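You operate a simulated robot arm through the tools that you are given. There is no shell and no other tool. Be economical: measure what you need, move in short steps, check, and stop when the job is done.

You run a simulated two-armed robot. Do the job below in one go: nothing can be reset, and whatever is moved stays where it is left.

TASK
Print the pictures from the expo memory card.
Fine: copy it once in the card dock, set the printer copies slider to the count that the dock shows and press the print key at ready, one run only. Press the dock eject key before the card comes out; it goes back in the card stand. Leave the rest of the cart as it is.

Only the result counts: the job must be done as asked and must still hold three seconds after the hand-in. Knocking over, shifting, dropping, spilling or breaking anything else fails it.

THE ROBOT
Two 7-joint arms with fingered hands on one trunk that stands fixed in place. Base frame: the origin is at the foot of the trunk, x ahead of it, y to its left, z up; the work surface is at about z = 0.854. Lengths are in m, angles in rad, forces in N, time in s.
The left shoulder is at [0.07, 0.142, 1.314], the right one opposite. With the tool pointing down near the work surface each hand reaches from about 0.1 to 0.76 m from the base axis, measured 20 degrees to its own side. Payload 3.6 kg a hand.
Tool frame (each hand has its own): the origin (TCP) lies between the finger pads and is the grasp point; the fingertips stand 0.025 m ahead of it; z points along the fingers, y is the line along which they close. Largest opening 0.088 m; the body of the gripper starts 0.029 m behind the TCP. The gripper is a hand of 5 fingers: y runs from the thumb to the fingers, the wrist lies at [-0.013, -0.097, -0.162] in the tool frame.
Orientation is that of the tool frame in the base frame, as a unit quaternion [x, y, z, w]. With the fingers straight down and the wrist toward the robot, the tool's x, y and z point along [0, 1, 0], [1, 0, 0] and [0, 0, -1] of the base frame.

THE INTERFACE
- The arms move only by the tool jog_arm. It takes "left_commands", "right_commands" or both (then of equal length, played together; a hand with none holds still); each is text: rows parted by semicolons, each of 6 numbers parted by spaces: the turn, a rotation vector about the base's x, y, z in rad, then the shift along the base's x, y, z in m. In form: ax ay az x y z; .... A call has 1 to 8 rows; each row is the pose to reach, as a shift and turn from the pose commanded when the call began. Each row takes 0.2 s and may step no farther than 0.05 m and 0.15 rad from the row before; otherwise, the whole call is refused. Where a pose cannot be reached the arm comes as near as it can. A force on the tool above 40 N (or 10 N above the force at the start of the call, whichever is more), or a blocked arm, ends the call early, and 0.2 s more pass. In this call time passes only in rows, and 0.2 s behind the last. It gives the time, the measured TCP pose, the force on the tool (base axes), the opening and the grip force at its end, in the units of the frame above (readings bear some noise), with the torque about the TCP (base axes, N m) and any sound that the robot's microphone picked up.
- Cameras (640 x 400 px; columns grow to the right, rows downward): "scene" is now at [0.1231, -0.0392, 1.532]; the picture's right is [-0.45, -0.90, -0.00], its down [-0.60, 0.30, -0.74] and it looks along [0.66, -0.33, -0.67] (base axes); focal length 230 px, centre (320, 200). "left" rides on the left gripper at [-0.059, -0.079, -0.105] in its tool frame; the picture's right is [-0.73, -0.32, 0.61], its down [0.62, -0.68, 0.38] and it looks along [0.29, 0.66, 0.70] (tool axes); focal length 234 px, centre (320, 200). "right" rides on the right gripper at [0.059, -0.079, -0.105] in its tool frame; the picture's right is [-0.73, 0.32, -0.61], its down [-0.62, -0.68, 0.38] and it looks along [-0.29, 0.66, 0.70] (tool axes); focal length 234 px, centre (320, 200). There is no depth. A picture from a camera that has moved, and an enlarged one, comes with that camera's place and axes in the base frame and with its lens.
- grab_frame(camera): a new picture of that camera. It takes no simulated time.
- move_column(by): slides the trunk up (or, below 0, down) by that many m; the arms and the scene camera ride with it, the base frame stays. It gives what a move gives, with no picture.
- set_fingers(index, middle, ring, little, thumb_bend, thumb_turn, hand): sets how far each is bent, from 0 (flat) to 1 (curled in); at 0.3 the hand is open as for a grip, at 0.7 the pads meet at the TCP. One left out holds its place. A second passes; each finger stops where it meets its share of the squeeze, and holds until it gets a number again. It is the only way to open and close the hand. It gives what a move gives, with no picture; readings hold the bend of each and the force on index, middle, ring, little, thumb and palm. thumb_turn goes from beside the hand (0) to across from the fingers (1), as for a grip.
- aim_head(pan, tilt): turns the head with the scene camera to pan (to the left, within 1.501 rad either way) and tilt (down, from -0.506 to 1.204), counted from straight ahead of the robot. It gives what a move gives.
- close_up(camera, box): a new picture of the part [left, top, right, bottom] of that camera's present view, enlarged. It takes no simulated time.
- close_job(): hands the job in; it is judged then, once.

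Work in short steps. Places have to be worked out from the pictures, the camera data and where the tool is seen: move nearer, look again, correct. Check each grasp and each placing, and mend what went wrong. You have 120 turns and 74 pictures in all, those below and enlarged ones among them. Open the grippers and draw the arms clear of the work before you hand the job in, unless the task says otherwise; then end with one line.

The tools are called after "Emit:" as name(argument=value, ...) on one line, values as JSON. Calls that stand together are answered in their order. jog_arm: Moves the arms, as the interface text tells. Its arguments: {"type":"object","properties":{"left_commands":{"type":"string"},"right_commands":{"type":"string"}},"required":[]} The other tools are called the same way: move_column (by) slides the trunk up or down; set_fingers (index, middle, ring, little, thumb_bend, thumb_turn, hand) moves the fingers one by one; aim_head (pan, tilt) turns the head that bears the scene camera; grab_frame (camera) takes a picture; close_up (camera, box) takes an enlarged picture of a part of a camera's view; close_job () hands the job in.

At the start:

```text
time_s: 0.0
left_eef_pos: [0.4589, -0.0845, 1.3716]
left_tool_rot: [0.706, 0.708, -0.001, 0.001]
left_force: [0.9, 0.2, 0.6]
left_wrist_torque: [-0.01, 0.0, -0.01]
left_width: 0.0874
left_finger_force: 0.0
left_shape: jaw
left_bend: [0.3, 0.3, 0.3, 0.3, 0.3, 0.98]
left_finger forces: [0.1, 0.0, 0.0, 0.0, 0.0, 0.0]
right_eef_pos: [0.3339, -0.378, 1.3783]
right_tool_rot: [0.707, 0.707, -0.001, 0.0]
right_force: [-0.3, -0.5, -0.1]
right_wrist_torque: [-0.01, 0.06, -0.01]
right_width: 0.0878
right_finger_force: 0.0
right_shape: jaw
right_bend: [0.3, 0.3, 0.3, 0.3, 0.3, 0.98]
right_finger forces: [0.0, 0.0, 0.1, 0.0, 0.0, 0.0]
trunk travel left (down, up): [-0.85, 0.09]
head pan, tilt: [-0.463, 0.74]
```

scene: 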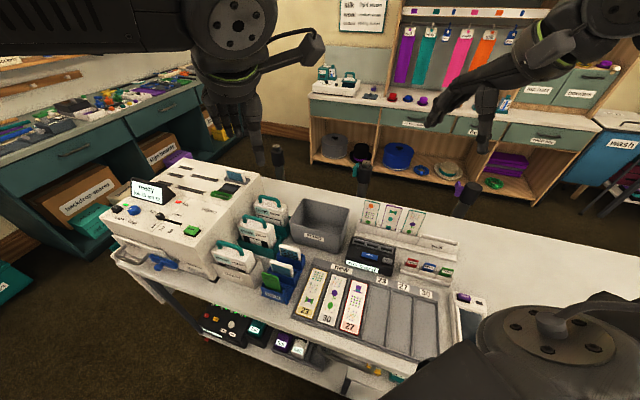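
right: 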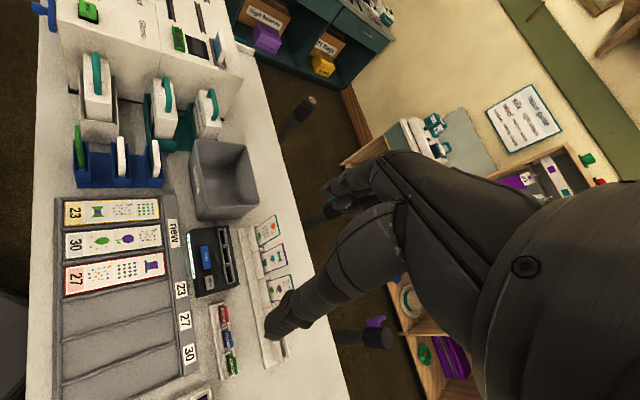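
left: 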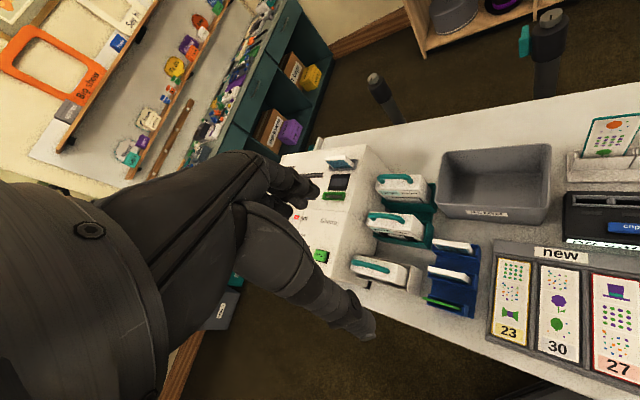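

The view shows a printer at left, card dock (dark box) and a small stand with red/blue/green cards at right. I take enlarged views to read them.

Emit:
close_up(camera="scene", box=[330, 190, 490, 290])

Emit:
close_up(camera="scene", box=[100, 150, 260, 250])

Emit:
close_up(camera="right", box=[170, 210, 330, 400])

```text
4.00 times, centred on (410, 240) of scene
camera zoom: at [0.1231, -0.0392, 1.532], right [-0.45, -0.9, 0.0], down [-0.6, 0.3, -0.74], along [0.66, -0.33, -0.67], focal length 918 px, centre (-40, 40)
```

zoom: 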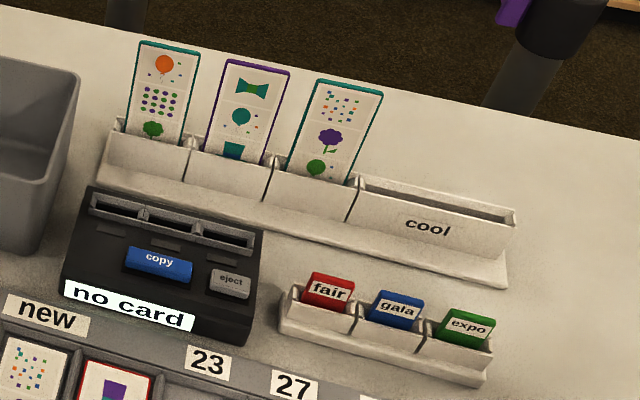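

```text
4.00 times, centred on (180, 200) of scene
camera zoom: at [0.1231, -0.0392, 1.532], right [-0.45, -0.9, 0.0], down [-0.6, 0.3, -0.74], along [0.66, -0.33, -0.67], focal length 918 px, centre (880, 200)
```

zoom: 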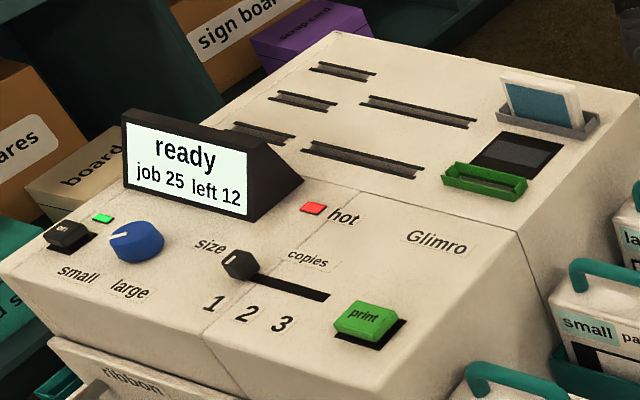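

```text
2.11 times, centred on (250, 305) of right
camera zoom: at [0.2549, -0.3218, 1.4818], right [0.32, -0.73, 0.61], down [-0.68, -0.62, -0.38], along [0.66, -0.29, -0.7], focal length 493 px, centre (467, -21)
```

zoom: 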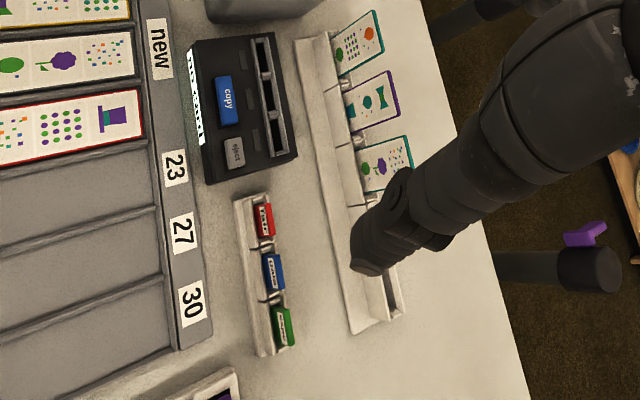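

The expo card is the green one, at about (0.28, -0.56). The cart is turned about -45°. I bring the right hand above it, turned to match, and look.

Emit:
jog_arm(right_commands="0 0 -0.13 -0.01 -0.02 -0.03; 0 0 -0.26 -0.02 -0.04 -0.06; 0 0 -0.39 -0.03 -0.06 -0.09; 0 0 -0.52 -0.04 -0.08 -0.12; 0 0 -0.65 -0.05 -0.1 -0.15; 0 0 -0.785 -0.06 -0.12 -0.18")

Emit:
grab_frame(camera="right")

Emit:
grab_frame(camera="scene")

```text
time_s: 1.4
left_eef_pos: [0.4588, -0.0858, 1.3722]
left_tool_rot: [0.707, 0.708, -0.001, 0.0]
left_force: [0.9, 0.0, 0.3]
left_wrist_torque: [0.0, 0.0, -0.01]
left_width: 0.0878
left_finger_force: 0.1
left_shape: jaw
left_bend: [0.3, 0.3, 0.3, 0.3, 0.3, 0.98]
left_finger forces: [0.1, 0.0, 0.0, 0.0, 0.0, 0.0]
right_eef_pos: [0.2752, -0.5016, 1.1965]
right_tool_rot: [0.924, 0.382, 0.001, 0.0]
right_force: [-0.3, -0.4, 0.1]
right_wrist_torque: [-0.01, 0.0, 0.02]
right_width: 0.0879
right_finger_force: 0.0
right_shape: jaw
right_bend: [0.3, 0.3, 0.3, 0.3, 0.3, 0.98]
right_finger forces: [0.0, 0.1, 0.1, 0.1, 0.1, 0.0]
trunk travel left (down, up): [-0.85, 0.09]
head pan, tilt: [-0.463, 0.74]
```

```text
67 pictures are left
camera right: at [0.261, -0.4054, 1.3002], right [-0.28, -0.74, 0.61], down [-0.92, 0.04, -0.38], along [0.26, -0.67, -0.7], focal length 234 px, centre (320, 200)
```

right: 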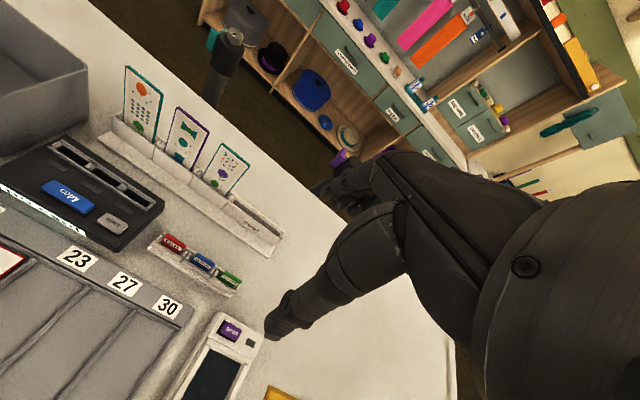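

```text
66 pictures are left
camera scene: at [0.1237, -0.0397, 1.5319], right [-0.45, -0.9, 0.0], down [-0.6, 0.3, -0.74], along [0.66, -0.33, -0.67], focal length 230 px, centre (320, 200)
```

scene: 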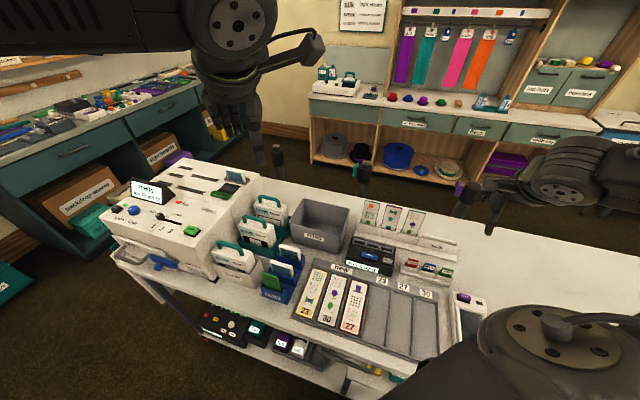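

Estimates from the two cameras agree (about 0.283, -0.553). I enlarge the right view for details of stand and dock.

Emit:
close_up(camera="right", box=[0, 120, 288, 300])

Emit:
close_up(camera="right", box=[140, 220, 268, 300])

Emit:
close_up(camera="scene", box=[340, 230, 470, 310])

```text
2.22 times, centred on (144, 210) of right
camera zoom: at [0.261, -0.4054, 1.3002], right [-0.28, -0.74, 0.61], down [-0.92, 0.04, -0.38], along [0.26, -0.67, -0.7], focal length 520 px, centre (711, 178)
```

zoom: 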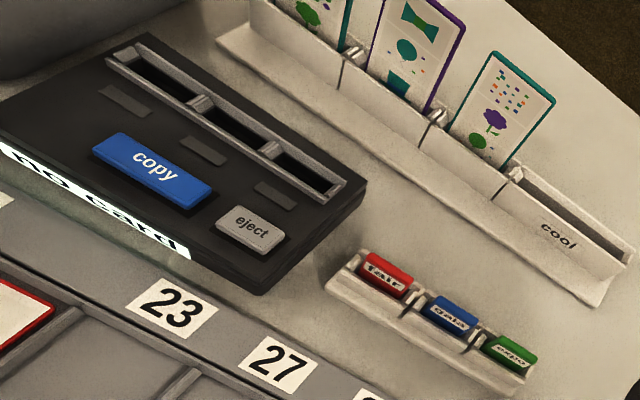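

```text
5.00 times, centred on (204, 260) of right
camera zoom: at [0.261, -0.4054, 1.3002], right [-0.28, -0.74, 0.61], down [-0.92, 0.04, -0.38], along [0.26, -0.67, -0.7], focal length 1171 px, centre (900, -100)
```

zoom: 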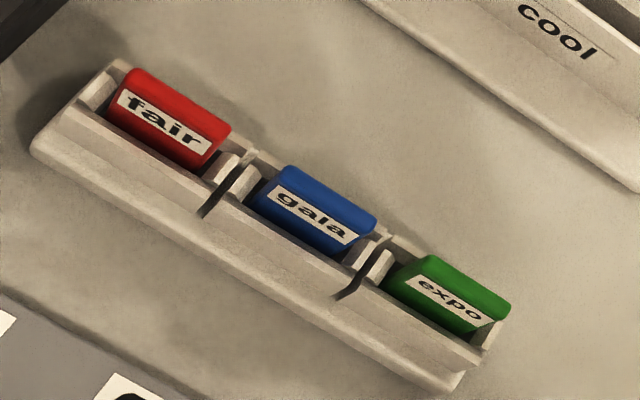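

```text
4.92 times, centred on (405, 270) of scene
camera zoom: at [0.1237, -0.0397, 1.5319], right [-0.45, -0.9, 0.0], down [-0.6, 0.3, -0.74], along [0.66, -0.33, -0.67], focal length 1130 px, centre (-98, -145)
```

zoom: 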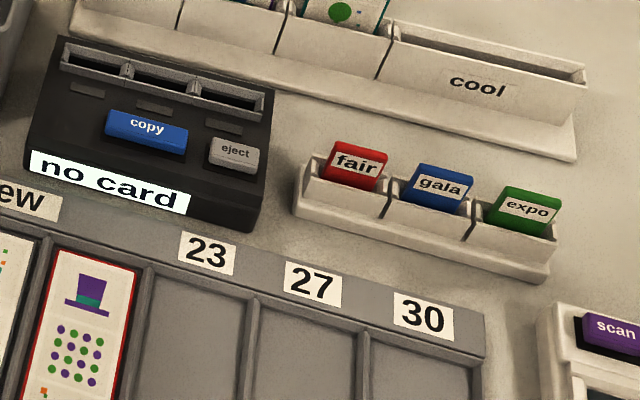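

I look at how the hand's fingers lie, to plan the finger grasp.

Emit:
close_up(camera="scene", box=[440, 120, 640, 245])

Emit:
close_up(camera="right", box=[240, 100, 480, 350])

```text
3.20 times, centred on (540, 182) of scene
camera zoom: at [0.1237, -0.0397, 1.5319], right [-0.45, -0.9, 0.0], down [-0.6, 0.3, -0.74], along [0.66, -0.33, -0.67], focal length 735 px, centre (-384, 256)
```

zoom: 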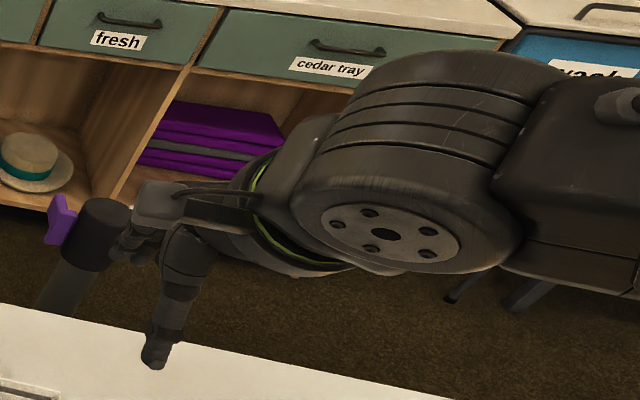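

```text
1.60 times, centred on (360, 225) of right
camera zoom: at [0.261, -0.4054, 1.3002], right [-0.28, -0.74, 0.61], down [-0.92, 0.04, -0.38], along [0.26, -0.67, -0.7], focal length 375 px, centre (256, 160)
```

zoom: 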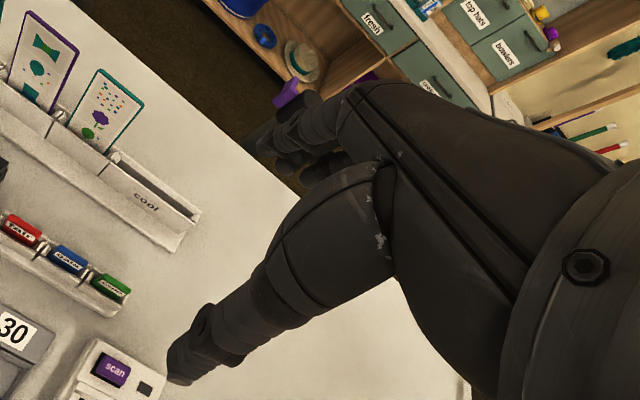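

The thumb tip lies near tool x≈0 and the index/middle straddle it. I curl ring and little out of the way and check how it looks.

Emit:
set_fingers(hand="right", ring=1, little=1)

Emit:
jog_arm(right_commands="0 0 0 0.003 -0.015 -0.045; 0 0 0 0.006 -0.03 -0.09; 0 0 0 0.01 -0.05 -0.135; 0 0 0 0.01 -0.051 -0.18; 0 0 0 0.01 -0.051 -0.22")

Emit:
grab_frame(camera="right")

Emit:
close_up(camera="scene", box=[360, 190, 520, 290])

```text
time_s: 2.4
left_eef_pos: [0.4578, -0.084, 1.372]
left_tool_rot: [0.706, 0.708, 0.0, 0.001]
left_force: [-0.1, -0.4, -0.9]
left_wrist_torque: [-0.02, 0.01, -0.02]
left_width: 0.0876
left_finger_force: 0.2
left_shape: jaw
left_bend: [0.3, 0.3, 0.3, 0.3, 0.3, 0.98]
left_finger forces: [0.1, 0.0, 0.0, 0.1, 0.1, 0.0]
right_eef_pos: [0.2757, -0.5, 1.1979]
right_tool_rot: [0.924, 0.383, 0.001, 0.0]
right_force: [-0.4, -0.6, 0.0]
right_wrist_torque: [-0.02, 0.0, 0.04]
right_width: 0.0843
right_finger_force: 0.1
right_shape: fingers
right_bend: [0.3, 0.3, 1.0, 1.0, 0.3, 0.98]
right_finger forces: [0.0, 0.1, 0.1, 0.0, 0.1, 0.0]
trunk travel left (down, up): [-0.85, 0.09]
head pan, tilt: [-0.463, 0.74]
```

```text
time_s: 3.6
left_eef_pos: [0.4581, -0.0855, 1.3707]
left_tool_rot: [0.707, 0.707, -0.001, 0.0]
left_force: [0.8, 0.4, -0.3]
left_wrist_torque: [-0.04, 0.02, -0.03]
left_width: 0.0876
left_finger_force: 0.2
left_shape: jaw
left_bend: [0.3, 0.3, 0.3, 0.3, 0.3, 0.98]
left_finger forces: [0.1, 0.1, 0.0, 0.1, 0.1, 0.0]
right_eef_pos: [0.2845, -0.5511, 0.9749]
right_tool_rot: [0.923, 0.384, 0.001, -0.001]
right_force: [0.1, -0.2, 0.0]
right_wrist_torque: [0.0, -0.04, 0.03]
right_width: 0.0844
right_finger_force: 0.0
right_shape: fingers
right_bend: [0.3, 0.3, 1.0, 1.0, 0.3, 0.98]
right_finger forces: [0.0, 0.1, 0.0, 0.1, 0.1, 0.1]
trunk travel left (down, up): [-0.85, 0.09]
head pan, tilt: [-0.463, 0.74]
```

```text
60 pictures are left
camera right: at [0.2698, -0.4553, 1.079], right [-0.28, -0.74, 0.61], down [-0.92, 0.04, -0.38], along [0.26, -0.67, -0.7], focal length 234 px, centre (320, 200)
```

right: 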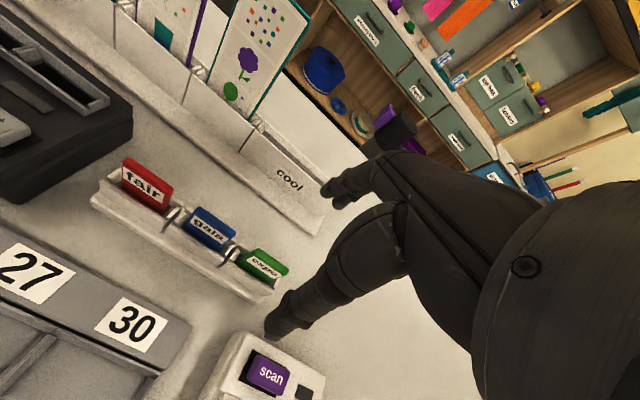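

```text
4.00 times, centred on (440, 240) of scene
camera zoom: at [0.1243, -0.0401, 1.5319], right [-0.45, -0.9, 0.0], down [-0.6, 0.3, -0.74], along [0.66, -0.33, -0.67], focal length 918 px, centre (-160, 40)
```

zoom: 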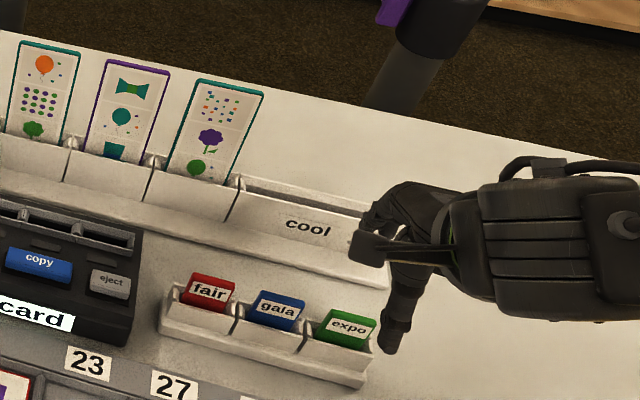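

The hand is centred over the expo card to within a few mm. I go down to z≈0.912 with a force watch.

Emit:
jog_arm(right_commands="0 0 0 0.001 -0.001 -0.02; 0 0 0 0.001 -0.002 -0.04; 0 0 0 0.001 -0.002 -0.062")

Emit:
grab_frame(camera="right")

Emit:
close_up(camera="scene", box=[380, 220, 500, 295])

```text
time_s: 4.4
left_eef_pos: [0.4577, -0.085, 1.3722]
left_tool_rot: [0.706, 0.708, -0.001, 0.001]
left_force: [-0.1, -0.3, 0.6]
left_wrist_torque: [-0.02, 0.05, 0.0]
left_width: 0.0877
left_finger_force: 0.0
left_shape: jaw
left_bend: [0.3, 0.3, 0.3, 0.3, 0.3, 0.98]
left_finger forces: [0.1, 0.0, 0.0, 0.0, 0.0, 0.1]
right_eef_pos: [0.2861, -0.5518, 0.9149]
right_tool_rot: [0.924, 0.383, 0.0, 0.0]
right_force: [-0.8, 0.2, -0.2]
right_wrist_torque: [0.03, 0.02, 0.02]
right_width: 0.0846
right_finger_force: 0.1
right_shape: fingers
right_bend: [0.3, 0.3, 1.0, 1.0, 0.3, 0.98]
right_finger forces: [0.0, 0.1, 0.0, 0.0, 0.0, 0.0]
trunk travel left (down, up): [-0.85, 0.09]
head pan, tilt: [-0.463, 0.74]
```

```text
58 pictures are left
camera right: at [0.2718, -0.4562, 1.0183], right [-0.28, -0.74, 0.61], down [-0.92, 0.04, -0.38], along [0.26, -0.67, -0.7], focal length 234 px, centre (320, 200)
```

right: 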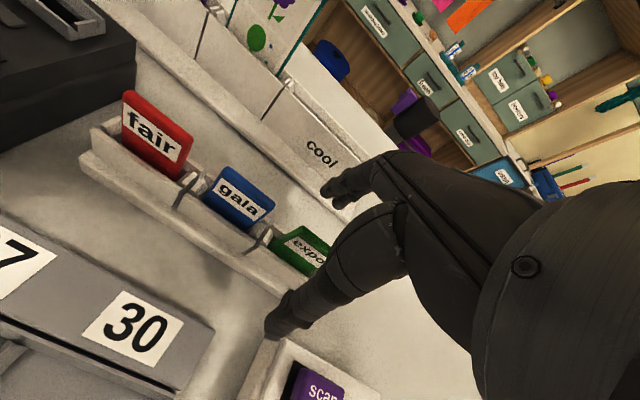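

```text
5.33 times, centred on (440, 258) of scene
camera zoom: at [0.1235, -0.0393, 1.532], right [-0.45, -0.9, 0.0], down [-0.6, 0.3, -0.74], along [0.66, -0.33, -0.67], focal length 1224 px, centre (-320, -107)
```

zoom: 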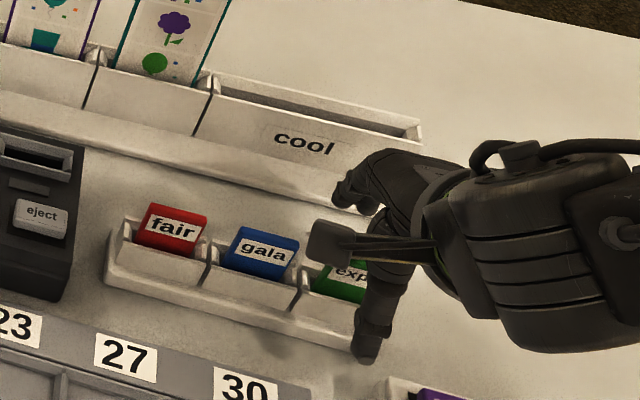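

Thumb tip triangulates a bit outward of the TCP, so before grasping I raise a little and close in the air to see where the pads really meet.

Emit:
jog_arm(right_commands="0 0 0 0 0 0.04; 0 0 0 0 0 0.08")

Emit:
set_fingers(hand="right", index=0.68, middle=0.68, thumb_bend=0.68)

Emit:
grab_frame(camera="right")

Emit:
close_up(camera="scene", box=[380, 190, 500, 285])

```text
time_s: 5.0
left_eef_pos: [0.4578, -0.0826, 1.3726]
left_tool_rot: [0.707, 0.708, 0.0, 0.001]
left_force: [1.0, 0.8, -0.9]
left_wrist_torque: [-0.01, -0.01, -0.01]
left_width: 0.0876
left_finger_force: 0.1
left_shape: jaw
left_bend: [0.3, 0.3, 0.3, 0.3, 0.3, 0.98]
left_finger forces: [0.1, 0.1, 0.0, 0.1, 0.0, 0.0]
right_eef_pos: [0.285, -0.5519, 0.9986]
right_tool_rot: [0.923, 0.384, 0.0, 0.001]
right_force: [0.2, 0.3, 0.2]
right_wrist_torque: [0.03, 0.01, 0.0]
right_width: 0.0846
right_finger_force: 0.0
right_shape: fingers
right_bend: [0.3, 0.3, 1.0, 1.0, 0.3, 0.98]
right_finger forces: [0.0, 0.0, 0.1, 0.0, 0.0, 0.1]
trunk travel left (down, up): [-0.85, 0.09]
head pan, tilt: [-0.463, 0.74]
```

```text
time_s: 6.0
left_eef_pos: [0.459, -0.0848, 1.3715]
left_tool_rot: [0.706, 0.708, -0.001, 0.001]
left_force: [-0.3, -0.5, 0.0]
left_wrist_torque: [0.05, 0.0, -0.04]
left_width: 0.0876
left_finger_force: 0.0
left_shape: jaw
left_bend: [0.3, 0.3, 0.3, 0.3, 0.3, 0.98]
left_finger forces: [0.1, 0.0, 0.1, 0.0, 0.0, 0.1]
right_eef_pos: [0.2854, -0.5526, 0.9964]
right_tool_rot: [0.924, 0.382, 0.0, 0.0]
right_force: [0.0, 0.0, 0.4]
right_wrist_torque: [-0.02, 0.0, -0.01]
right_width: 0.0027
right_finger_force: 0.0
right_shape: fingers
right_bend: [0.68, 0.68, 1.0, 1.0, 0.68, 0.98]
right_finger forces: [0.1, 0.0, 0.0, 0.1, 0.0, 0.1]
trunk travel left (down, up): [-0.85, 0.09]
head pan, tilt: [-0.463, 0.74]
```

```text
56 pictures are left
camera right: at [0.2711, -0.4561, 1.1], right [-0.28, -0.74, 0.61], down [-0.92, 0.04, -0.38], along [0.26, -0.67, -0.7], focal length 234 px, centre (320, 200)
```

right: 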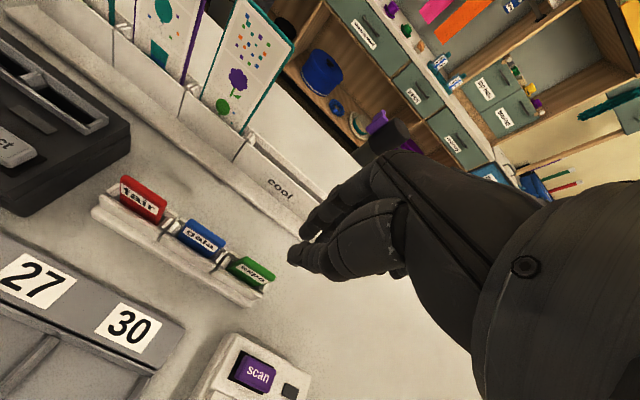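

```text
4.21 times, centred on (440, 238) of scene
camera zoom: at [0.1233, -0.0393, 1.532], right [-0.45, -0.9, 0.0], down [-0.6, 0.3, -0.74], along [0.66, -0.33, -0.67], focal length 966 px, centre (-185, 42)
```

zoom: 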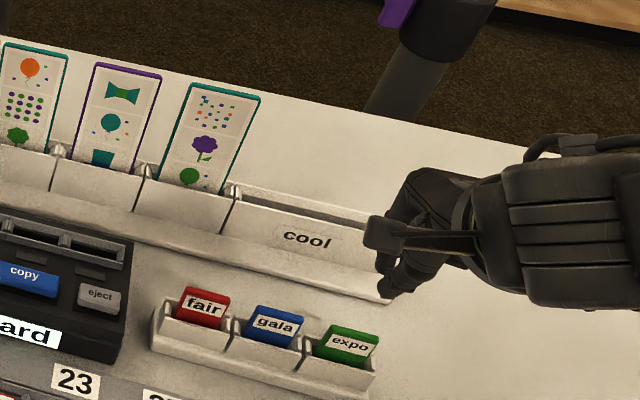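

Pads close exactly at the TCP. I open moderately, go down and close.

Emit:
set_fingers(hand="right", index=0.45, middle=0.45, thumb_bend=0.45)

Emit:
jog_arm(right_commands="0 0 0 0.002 0.001 -0.03; 0 0 0 0.003 0 -0.06; 0 0 0 0.003 0 -0.086")

Emit:
grab_frame(camera="right")

```text
time_s: 7.0
left_eef_pos: [0.4586, -0.0837, 1.3717]
left_tool_rot: [0.706, 0.708, -0.001, 0.0]
left_force: [0.6, 0.7, 1.2]
left_wrist_torque: [0.0, 0.01, 0.0]
left_width: 0.0876
left_finger_force: 0.1
left_shape: jaw
left_bend: [0.3, 0.3, 0.3, 0.3, 0.3, 0.98]
left_finger forces: [0.0, 0.0, 0.0, 0.1, 0.0, 0.0]
right_eef_pos: [0.2862, -0.5512, 0.9969]
right_tool_rot: [0.923, 0.384, 0.0, 0.001]
right_force: [-0.3, 0.3, 0.2]
right_wrist_torque: [-0.01, 0.02, -0.01]
right_width: 0.0523
right_finger_force: 0.1
right_shape: fingers
right_bend: [0.45, 0.45, 1.0, 1.0, 0.45, 0.98]
right_finger forces: [0.1, 0.1, 0.0, 0.1, 0.0, 0.1]
trunk travel left (down, up): [-0.85, 0.09]
head pan, tilt: [-0.463, 0.74]
```

```text
time_s: 7.8
left_eef_pos: [0.4583, -0.0845, 1.3718]
left_tool_rot: [0.706, 0.708, -0.001, 0.001]
left_force: [0.7, 0.1, -0.7]
left_wrist_torque: [-0.03, 0.01, 0.02]
left_width: 0.0873
left_finger_force: 0.0
left_shape: jaw
left_bend: [0.3, 0.3, 0.3, 0.3, 0.3, 0.98]
left_finger forces: [0.0, 0.0, 0.1, 0.0, 0.0, 0.0]
right_eef_pos: [0.2873, -0.5519, 0.9105]
right_tool_rot: [0.924, 0.383, 0.0, 0.0]
right_force: [0.1, -0.5, 0.5]
right_wrist_torque: [0.02, 0.0, 0.0]
right_width: 0.0521
right_finger_force: 0.1
right_shape: fingers
right_bend: [0.45, 0.45, 1.0, 1.0, 0.45, 0.98]
right_finger forces: [0.0, 0.0, 0.0, 0.0, 0.0, 0.0]
trunk travel left (down, up): [-0.85, 0.09]
head pan, tilt: [-0.463, 0.74]
```

```text
54 pictures are left
camera right: at [0.273, -0.4557, 1.0138], right [-0.28, -0.74, 0.61], down [-0.92, 0.04, -0.38], along [0.26, -0.67, -0.7], focal length 234 px, centre (320, 200)
```

right: 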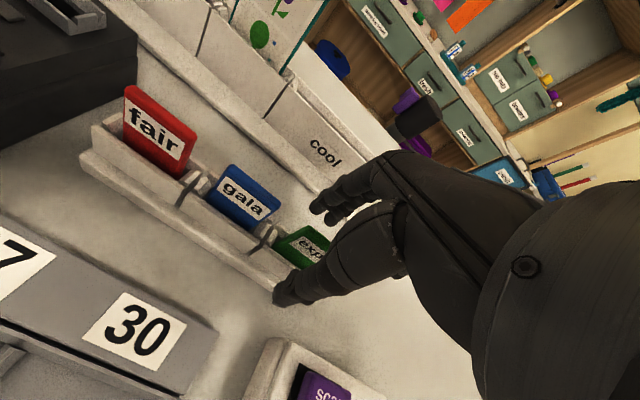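

The card sits between thumb and fingers. I close.

Emit:
set_fingers(hand="right", index=0.72, middle=0.72, thumb_bend=0.72)

Emit:
close_up(camera="right", box=[160, 120, 400, 340])

```text
time_s: 8.8
left_eef_pos: [0.4569, -0.0833, 1.3725]
left_tool_rot: [0.707, 0.708, 0.0, 0.002]
left_force: [0.8, -0.7, 0.0]
left_wrist_torque: [0.0, -0.02, 0.01]
left_width: 0.0878
left_finger_force: 0.1
left_shape: jaw
left_bend: [0.3, 0.3, 0.3, 0.3, 0.3, 0.98]
left_finger forces: [0.0, 0.1, 0.0, 0.0, 0.1, 0.0]
right_eef_pos: [0.2866, -0.5511, 0.9115]
right_tool_rot: [0.924, 0.383, 0.0, -0.001]
right_force: [-5.0, 3.8, 1.1]
right_wrist_torque: [0.09, 0.14, 0.11]
right_width: 0.0098
right_finger_force: 7.3
right_shape: fingers
right_bend: [0.72, 0.71, 1.0, 1.0, 0.6, 0.97]
right_finger forces: [2.5, 2.0, 0.1, 0.1, 8.3, 0.0]
trunk travel left (down, up): [-0.85, 0.09]
head pan, tilt: [-0.463, 0.74]
```

```text
1.82 times, centred on (280, 230) of right
camera zoom: at [0.2716, -0.4547, 1.0146], right [-0.28, -0.74, 0.61], down [-0.92, 0.04, -0.38], along [0.26, -0.67, -0.7], focal length 426 px, centre (393, 146)
```

zoom: 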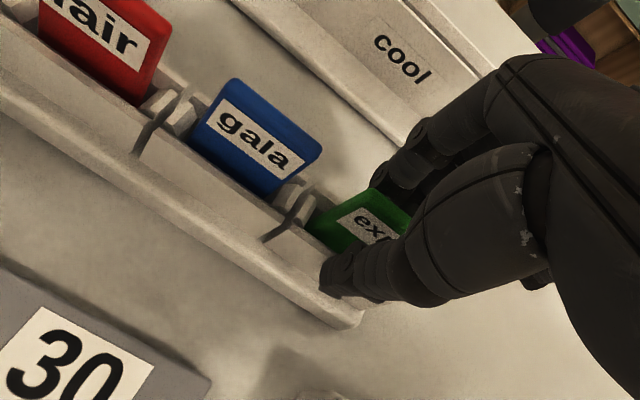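

Force along the closing line suggests the thumb bears on the stand's front wall. I reopen, rise 8 mm, and centre a bit nearer before closing again.

Emit:
set_fingers(hand="right", index=0.55, middle=0.55, thumb_bend=0.48)

Emit:
jog_arm(right_commands="0 0 0 0 0 0.007")

Emit:
close_up(camera="right", box=[160, 120, 400, 340])

Emit:
close_up(camera="scene", box=[390, 230, 470, 290])

```text
time_s: 9.8
left_eef_pos: [0.4578, -0.0857, 1.3727]
left_tool_rot: [0.706, 0.708, -0.001, 0.001]
left_force: [-0.3, -0.3, -0.2]
left_wrist_torque: [0.0, -0.02, -0.01]
left_width: 0.0873
left_finger_force: 0.1
left_shape: jaw
left_bend: [0.3, 0.3, 0.3, 0.3, 0.3, 0.98]
left_finger forces: [0.0, 0.0, 0.0, 0.1, 0.1, 0.0]
right_eef_pos: [0.2876, -0.5521, 0.9115]
right_tool_rot: [0.923, 0.384, 0.0, 0.0]
right_force: [-1.7, -0.7, -0.2]
right_wrist_torque: [0.0, -0.02, -0.01]
right_width: 0.0379
right_finger_force: 0.1
right_shape: fingers
right_bend: [0.55, 0.55, 1.0, 1.0, 0.48, 0.97]
right_finger forces: [0.1, 0.1, 0.0, 0.0, 0.0, 0.0]
trunk travel left (down, up): [-0.85, 0.09]
head pan, tilt: [-0.463, 0.74]
```

```text
time_s: 10.2
left_eef_pos: [0.4574, -0.0835, 1.3714]
left_tool_rot: [0.707, 0.708, 0.0, 0.001]
left_force: [0.9, -1.0, -0.2]
left_wrist_torque: [-0.02, -0.03, 0.01]
left_width: 0.0877
left_finger_force: 0.1
left_shape: jaw
left_bend: [0.3, 0.3, 0.3, 0.3, 0.3, 0.98]
left_finger forces: [0.1, 0.1, 0.1, 0.0, 0.0, 0.1]
right_eef_pos: [0.2882, -0.5509, 0.9169]
right_tool_rot: [0.923, 0.384, 0.0, 0.0]
right_force: [0.0, -0.1, 0.4]
right_wrist_torque: [0.01, -0.03, -0.01]
right_width: 0.0375
right_finger_force: 0.1
right_shape: fingers
right_bend: [0.55, 0.55, 1.0, 1.0, 0.48, 0.97]
right_finger forces: [0.1, 0.0, 0.1, 0.0, 0.0, 0.0]
trunk travel left (down, up): [-0.85, 0.09]
head pan, tilt: [-0.463, 0.74]
```

```text
1.82 times, centred on (280, 230) of right
camera zoom: at [0.2728, -0.4552, 1.0211], right [-0.28, -0.74, 0.61], down [-0.92, 0.04, -0.38], along [0.26, -0.67, -0.7], focal length 426 px, centre (393, 146)
```

zoom: 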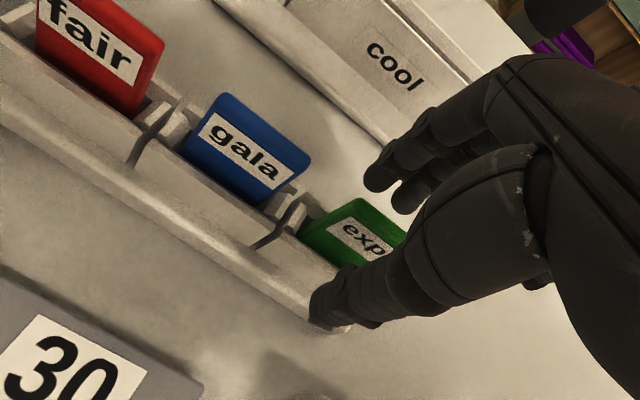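

```text
6.67 times, centred on (430, 260) of scene
camera zoom: at [0.123, -0.0388, 1.532], right [-0.45, -0.9, 0.0], down [-0.6, 0.3, -0.74], along [0.66, -0.33, -0.67], focal length 1530 px, centre (-413, -200)
```

zoom: 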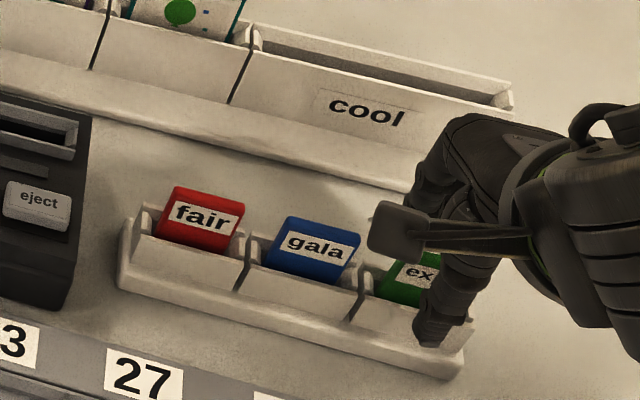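

Card tops come out near z≈0.92 and the wall near 0.89, so there is room to hold higher. I rise 8 mm more and close gradually.

Emit:
jog_arm(right_commands="0 0 0 0 0 0.008")

Emit:
set_fingers(hand="right", index=0.66, middle=0.66, thumb_bend=0.66)

Emit:
close_up(camera="right", box=[160, 120, 400, 340])

```text
time_s: 10.6
left_eef_pos: [0.4578, -0.0851, 1.3729]
left_tool_rot: [0.707, 0.707, -0.001, 0.001]
left_force: [0.5, 0.0, 0.6]
left_wrist_torque: [0.02, -0.02, 0.03]
left_width: 0.0877
left_finger_force: 0.0
left_shape: jaw
left_bend: [0.3, 0.3, 0.3, 0.3, 0.3, 0.98]
left_finger forces: [0.0, 0.0, 0.0, 0.0, 0.0, 0.1]
right_eef_pos: [0.2879, -0.5521, 0.9252]
right_tool_rot: [0.924, 0.384, 0.0, 0.0]
right_force: [-0.9, 0.0, -0.2]
right_wrist_torque: [-0.01, -0.01, -0.01]
right_width: 0.0381
right_finger_force: 0.0
right_shape: fingers
right_bend: [0.55, 0.55, 1.0, 1.0, 0.48, 0.97]
right_finger forces: [0.0, 0.0, 0.1, 0.0, 0.0, 0.0]
trunk travel left (down, up): [-0.85, 0.09]
head pan, tilt: [-0.463, 0.74]
```

```text
time_s: 11.6
left_eef_pos: [0.458, -0.0854, 1.3723]
left_tool_rot: [0.706, 0.708, -0.001, 0.002]
left_force: [0.0, -1.1, -0.6]
left_wrist_torque: [0.0, 0.0, 0.0]
left_width: 0.0875
left_finger_force: 0.0
left_shape: jaw
left_bend: [0.3, 0.3, 0.3, 0.3, 0.3, 0.98]
left_finger forces: [0.0, 0.1, 0.0, 0.0, 0.1, 0.1]
right_eef_pos: [0.2882, -0.5516, 0.9267]
right_tool_rot: [0.924, 0.383, 0.0, 0.001]
right_force: [0.8, -0.6, -0.2]
right_wrist_torque: [0.02, 0.01, -0.03]
right_width: 0.0073
right_finger_force: 0.1
right_shape: fingers
right_bend: [0.66, 0.66, 1.0, 1.0, 0.66, 0.97]
right_finger forces: [0.1, 0.1, 0.1, 0.0, 0.1, 0.1]
trunk travel left (down, up): [-0.85, 0.09]
head pan, tilt: [-0.463, 0.74]
```

```text
1.82 times, centred on (280, 230) of right
camera zoom: at [0.2733, -0.4555, 1.0289], right [-0.28, -0.74, 0.61], down [-0.92, 0.04, -0.38], along [0.26, -0.67, -0.7], focal length 426 px, centre (393, 146)
```

zoom: 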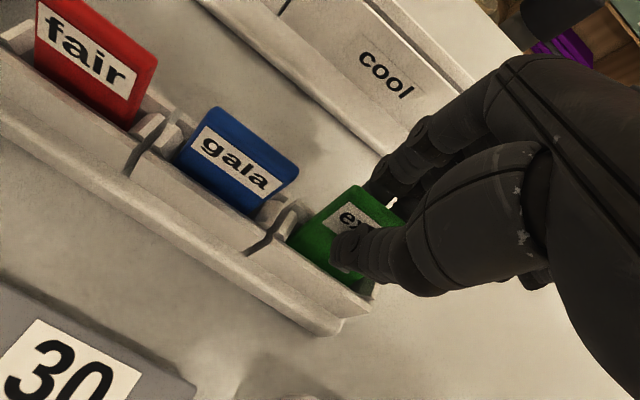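

Now the thumb is on the label, above the wall. I squeeze.

Emit:
set_fingers(hand="right", index=0.76, middle=0.76, thumb_bend=0.76)

Emit:
close_up(camera="right", box=[160, 120, 400, 340])

```text
time_s: 12.6
left_eef_pos: [0.4571, -0.0847, 1.3717]
left_tool_rot: [0.707, 0.708, -0.001, 0.001]
left_force: [0.4, -0.6, 0.4]
left_wrist_torque: [0.0, -0.04, 0.02]
left_width: 0.0875
left_finger_force: 0.0
left_shape: jaw
left_bend: [0.3, 0.3, 0.3, 0.3, 0.3, 0.98]
left_finger forces: [0.0, 0.0, 0.0, 0.1, 0.0, 0.0]
right_eef_pos: [0.2879, -0.5519, 0.9246]
right_tool_rot: [0.924, 0.383, -0.001, 0.0]
right_force: [-2.2, 2.2, -2.0]
right_wrist_torque: [0.11, 0.08, 0.08]
right_width: 0.0001
right_finger_force: 8.9
right_shape: fingers
right_bend: [0.75, 0.74, 1.0, 1.0, 0.68, 0.97]
right_finger forces: [4.5, 3.2, 0.0, 0.1, 10.8, 0.1]
trunk travel left (down, up): [-0.85, 0.09]
head pan, tilt: [-0.463, 0.74]
```

```text
1.82 times, centred on (280, 230) of right
camera zoom: at [0.2731, -0.455, 1.0291], right [-0.28, -0.74, 0.61], down [-0.92, 0.04, -0.38], along [0.26, -0.67, -0.7], focal length 426 px, centre (393, 146)
```

zoom: 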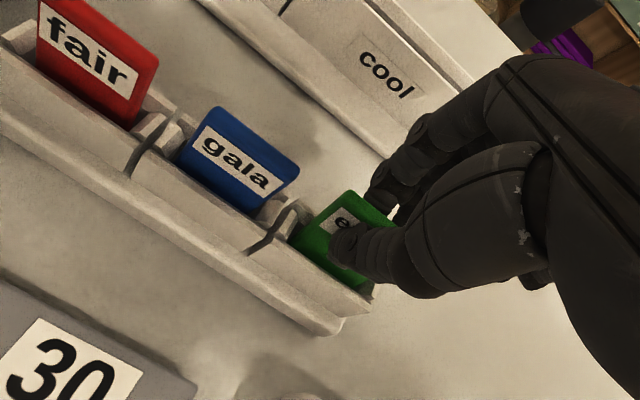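

Gripped (about 9 N). I lift in small steps and check that only the card comes.

Emit:
jog_arm(right_commands="0 0 0 0 0 0.01; 0 0 0 0 0 0.025; 0 0 0 0 0 0.045; 0 0 0 0 0 0.07")

Emit:
grab_frame(camera="right")

Emit:
close_up(camera="scene", box=[340, 200, 480, 290])

```text
time_s: 13.6
left_eef_pos: [0.4571, -0.0838, 1.3714]
left_tool_rot: [0.706, 0.708, 0.0, 0.001]
left_force: [-0.4, 0.0, 0.1]
left_wrist_torque: [0.01, -0.02, 0.01]
left_width: 0.0876
left_finger_force: 0.0
left_shape: jaw
left_bend: [0.3, 0.3, 0.3, 0.3, 0.3, 0.98]
left_finger forces: [0.1, 0.0, 0.0, 0.0, 0.0, 0.1]
right_eef_pos: [0.2896, -0.552, 0.9953]
right_tool_rot: [0.924, 0.383, 0.0, 0.001]
right_force: [-0.1, -0.5, 0.3]
right_wrist_torque: [0.02, 0.01, 0.01]
right_width: 0.0001
right_finger_force: 8.1
right_shape: fingers
right_bend: [0.75, 0.75, 1.0, 1.0, 0.69, 0.96]
right_finger forces: [6.6, 1.5, 0.0, 0.0, 8.3, 0.1]
trunk travel left (down, up): [-0.85, 0.09]
head pan, tilt: [-0.463, 0.74]
```

```text
48 pictures are left
camera right: at [0.2748, -0.4554, 1.0997], right [-0.28, -0.74, 0.61], down [-0.92, 0.04, -0.38], along [0.26, -0.67, -0.7], focal length 234 px, centre (320, 200)
```

right: 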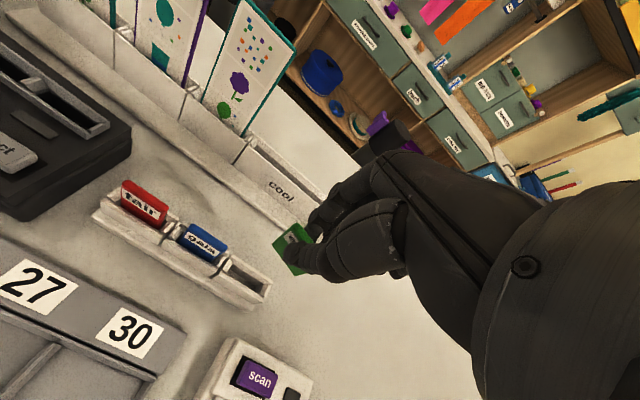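

```text
4.44 times, centred on (410, 245) of scene
camera zoom: at [0.1226, -0.0382, 1.532], right [-0.45, -0.9, 0.0], down [-0.6, 0.3, -0.74], along [0.66, -0.33, -0.67], focal length 1020 px, centre (-80, 0)
```

zoom: 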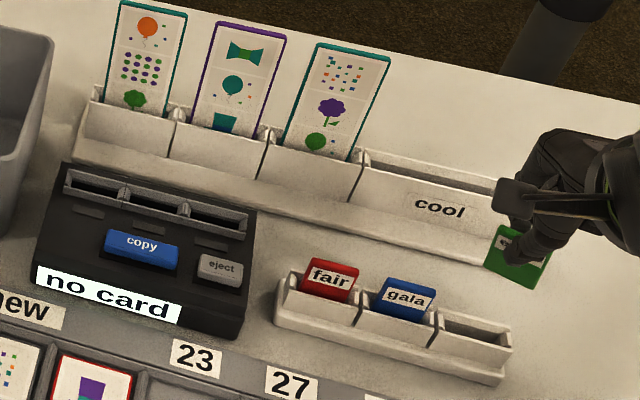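

The card came out alone; the stand is unmoved. I check the card's attitude in the hand closely.

Emit:
close_up(camera="right", box=[250, 200, 350, 290])

Emit:
close_up(camera="scene", box=[420, 230, 480, 275])

Emit:
close_up(camera="scene", box=[335, 225, 405, 275])

```text
4.44 times, centred on (300, 245) of right
camera zoom: at [0.2748, -0.4554, 1.0997], right [-0.28, -0.74, 0.61], down [-0.92, 0.04, -0.38], along [0.26, -0.67, -0.7], focal length 1041 px, centre (409, 0)
```

zoom: 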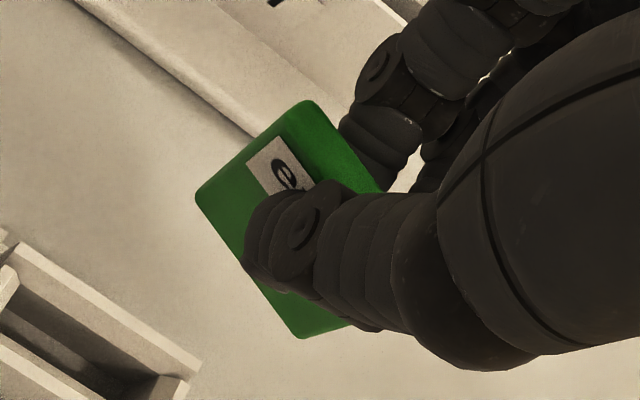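

```text
8.89 times, centred on (450, 252) of scene
camera zoom: at [0.1226, -0.0382, 1.532], right [-0.45, -0.9, 0.0], down [-0.6, 0.3, -0.74], along [0.66, -0.33, -0.67], focal length 2040 px, centre (-836, -267)
```

zoom: 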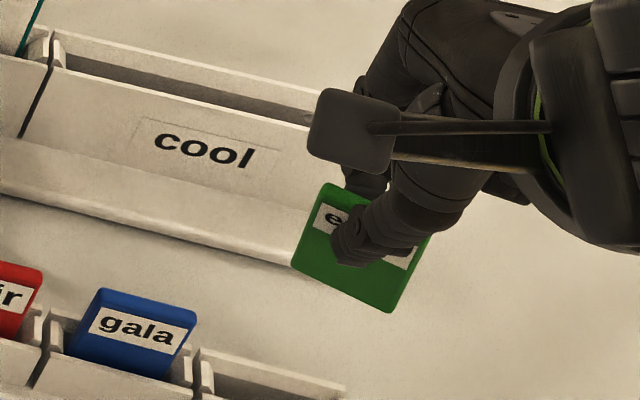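

```text
8.00 times, centred on (370, 250) of scene
camera zoom: at [0.1226, -0.0382, 1.532], right [-0.45, -0.9, 0.0], down [-0.6, 0.3, -0.74], along [0.66, -0.33, -0.67], focal length 1836 px, centre (-80, -200)
```

zoom: 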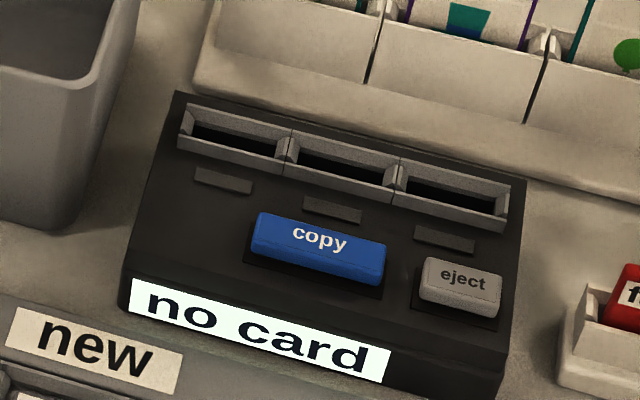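

The card seems yawed about -0.43 rad and rolled about 0.13 rad in the pinch. I compensate with the hand while carrying it high over to the dock's nearest slot, then measure again.

Emit:
jog_arm(right_commands="0 0 0 0 0 0.04; 0.02 -0.02 0.1 0.02 0.017 0.07; 0.04 -0.04 0.19 0.05 0.043 0.075; 0.06 -0.06 0.28 0.08 0.07 0.075; 0.08 -0.08 0.37 0.11 0.095 0.075; 0.092 -0.092 0.43 0.136 0.117 0.075")

Emit:
grab_frame(camera="right")

Emit:
close_up(camera="scene", box=[330, 170, 450, 270])

```text
time_s: 15.0
left_eef_pos: [0.4588, -0.0854, 1.3712]
left_tool_rot: [0.707, 0.707, 0.0, 0.0]
left_force: [-0.2, -0.2, 0.1]
left_wrist_torque: [0.01, 0.04, 0.03]
left_width: 0.0875
left_finger_force: 0.0
left_shape: jaw
left_bend: [0.3, 0.3, 0.3, 0.3, 0.3, 0.98]
left_finger forces: [0.0, 0.0, 0.1, 0.1, 0.1, 0.1]
right_eef_pos: [0.427, -0.4336, 1.0694]
right_tool_rot: [0.819, 0.571, 0.059, -0.024]
right_force: [0.3, -0.4, 0.4]
right_wrist_torque: [-0.02, 0.0, -0.06]
right_width: 0.0
right_finger_force: 7.7
right_shape: fingers
right_bend: [0.75, 0.76, 1.0, 1.0, 0.69, 0.96]
right_finger forces: [6.6, 1.4, 0.0, 0.1, 8.1, 0.0]
trunk travel left (down, up): [-0.85, 0.09]
head pan, tilt: [-0.463, 0.74]
```

```text
43 pictures are left
camera right: at [0.3651, -0.3646, 1.1779], right [0.01, -0.85, 0.52], down [-0.82, -0.3, -0.48], along [0.56, -0.42, -0.71], focal length 234 px, centre (320, 200)
```

right: 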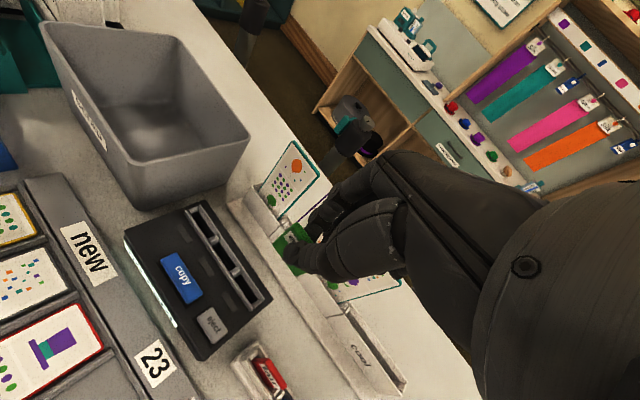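

```text
4.00 times, centred on (390, 220) of scene
camera zoom: at [0.1247, -0.0394, 1.5318], right [-0.45, -0.9, 0.0], down [-0.6, 0.3, -0.74], along [0.66, -0.33, -0.67], focal length 918 px, centre (40, 120)
```

zoom: 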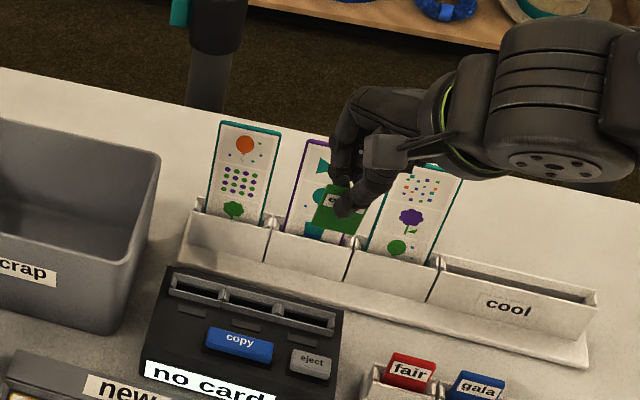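

The view now covers both dock and card; I enlarge it for precise slot and card measurement.

Emit:
close_up(camera="right", box=[120, 190, 330, 350])

Emit:
close_up(camera="scene", box=[365, 205, 445, 260])

```text
2.50 times, centred on (225, 270) of right
camera zoom: at [0.3651, -0.3646, 1.1779], right [0.01, -0.85, 0.52], down [-0.82, -0.3, -0.48], along [0.56, -0.42, -0.71], focal length 585 px, centre (558, 25)
```

zoom: 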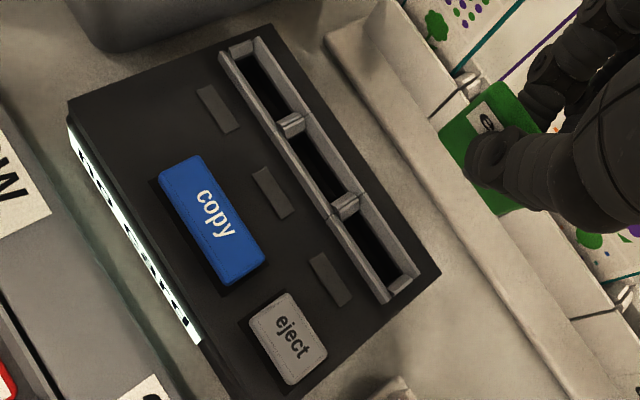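

```text
7.27 times, centred on (405, 232) of scene
camera zoom: at [0.1247, -0.0394, 1.5318], right [-0.45, -0.9, 0.0], down [-0.6, 0.3, -0.74], along [0.66, -0.33, -0.67], focal length 1670 px, centre (-298, -36)
```

zoom: 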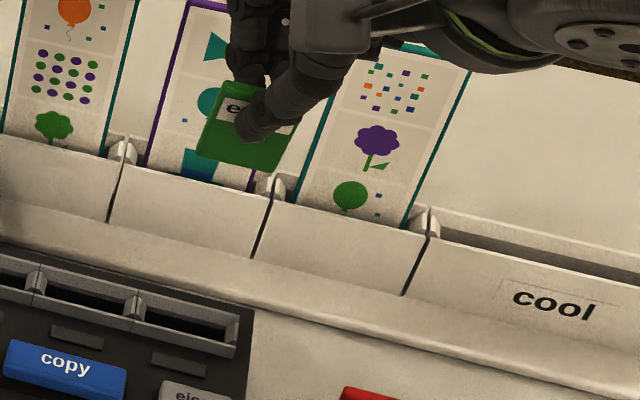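

The card is now upright and lined up with the slot to a few mm; its bottom is about 55 mm below the TCP. I lower to just above the rim and look.

Emit:
jog_arm(right_commands="0 0 0 -0.001 -0.002 -0.03; 0 0 0 -0.001 -0.003 -0.06; 0 0 0 -0.001 -0.003 -0.092")

Emit:
close_up(camera="right", box=[180, 170, 360, 310])

Emit:
close_up(camera="scene", box=[350, 205, 440, 270])

```text
time_s: 15.8
left_eef_pos: [0.4592, -0.0852, 1.3718]
left_tool_rot: [0.707, 0.707, 0.0, 0.0]
left_force: [0.1, -0.4, 0.0]
left_wrist_torque: [-0.03, 0.04, 0.01]
left_width: 0.0874
left_finger_force: 0.0
left_shape: jaw
left_bend: [0.3, 0.3, 0.3, 0.3, 0.3, 0.98]
left_finger forces: [0.1, 0.0, 0.0, 0.0, 0.0, 0.1]
right_eef_pos: [0.4243, -0.4366, 0.9764]
right_tool_rot: [0.819, 0.57, 0.06, -0.025]
right_force: [0.6, -0.1, -0.4]
right_wrist_torque: [0.0, 0.0, -0.01]
right_width: 0.0
right_finger_force: 7.9
right_shape: fingers
right_bend: [0.75, 0.76, 1.0, 1.0, 0.69, 0.96]
right_finger forces: [6.6, 1.4, 0.1, 0.0, 8.0, 0.0]
trunk travel left (down, up): [-0.85, 0.09]
head pan, tilt: [-0.463, 0.74]
```

```text
2.86 times, centred on (270, 240) of right
camera zoom: at [0.363, -0.3677, 1.0848], right [0.01, -0.85, 0.52], down [-0.83, -0.3, -0.48], along [0.56, -0.42, -0.71], focal length 669 px, centre (463, 86)
```

zoom: 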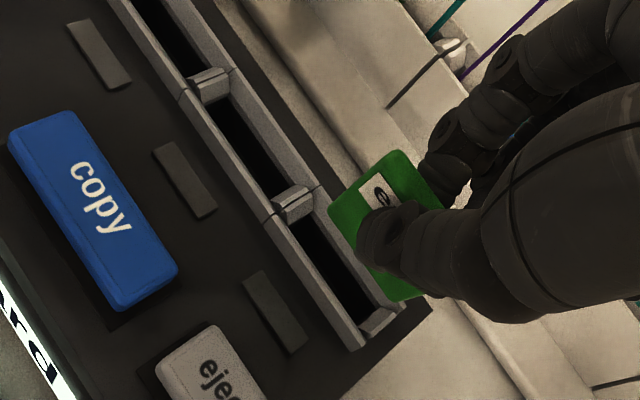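

```text
6.15 times, centred on (395, 238) of scene
camera zoom: at [0.1236, -0.0396, 1.532], right [-0.45, -0.9, 0.0], down [-0.6, 0.3, -0.74], along [0.66, -0.33, -0.67], focal length 1413 px, centre (-142, -31)
```

zoom: 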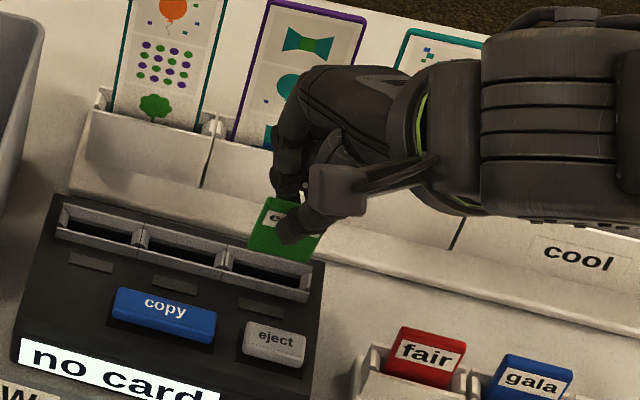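

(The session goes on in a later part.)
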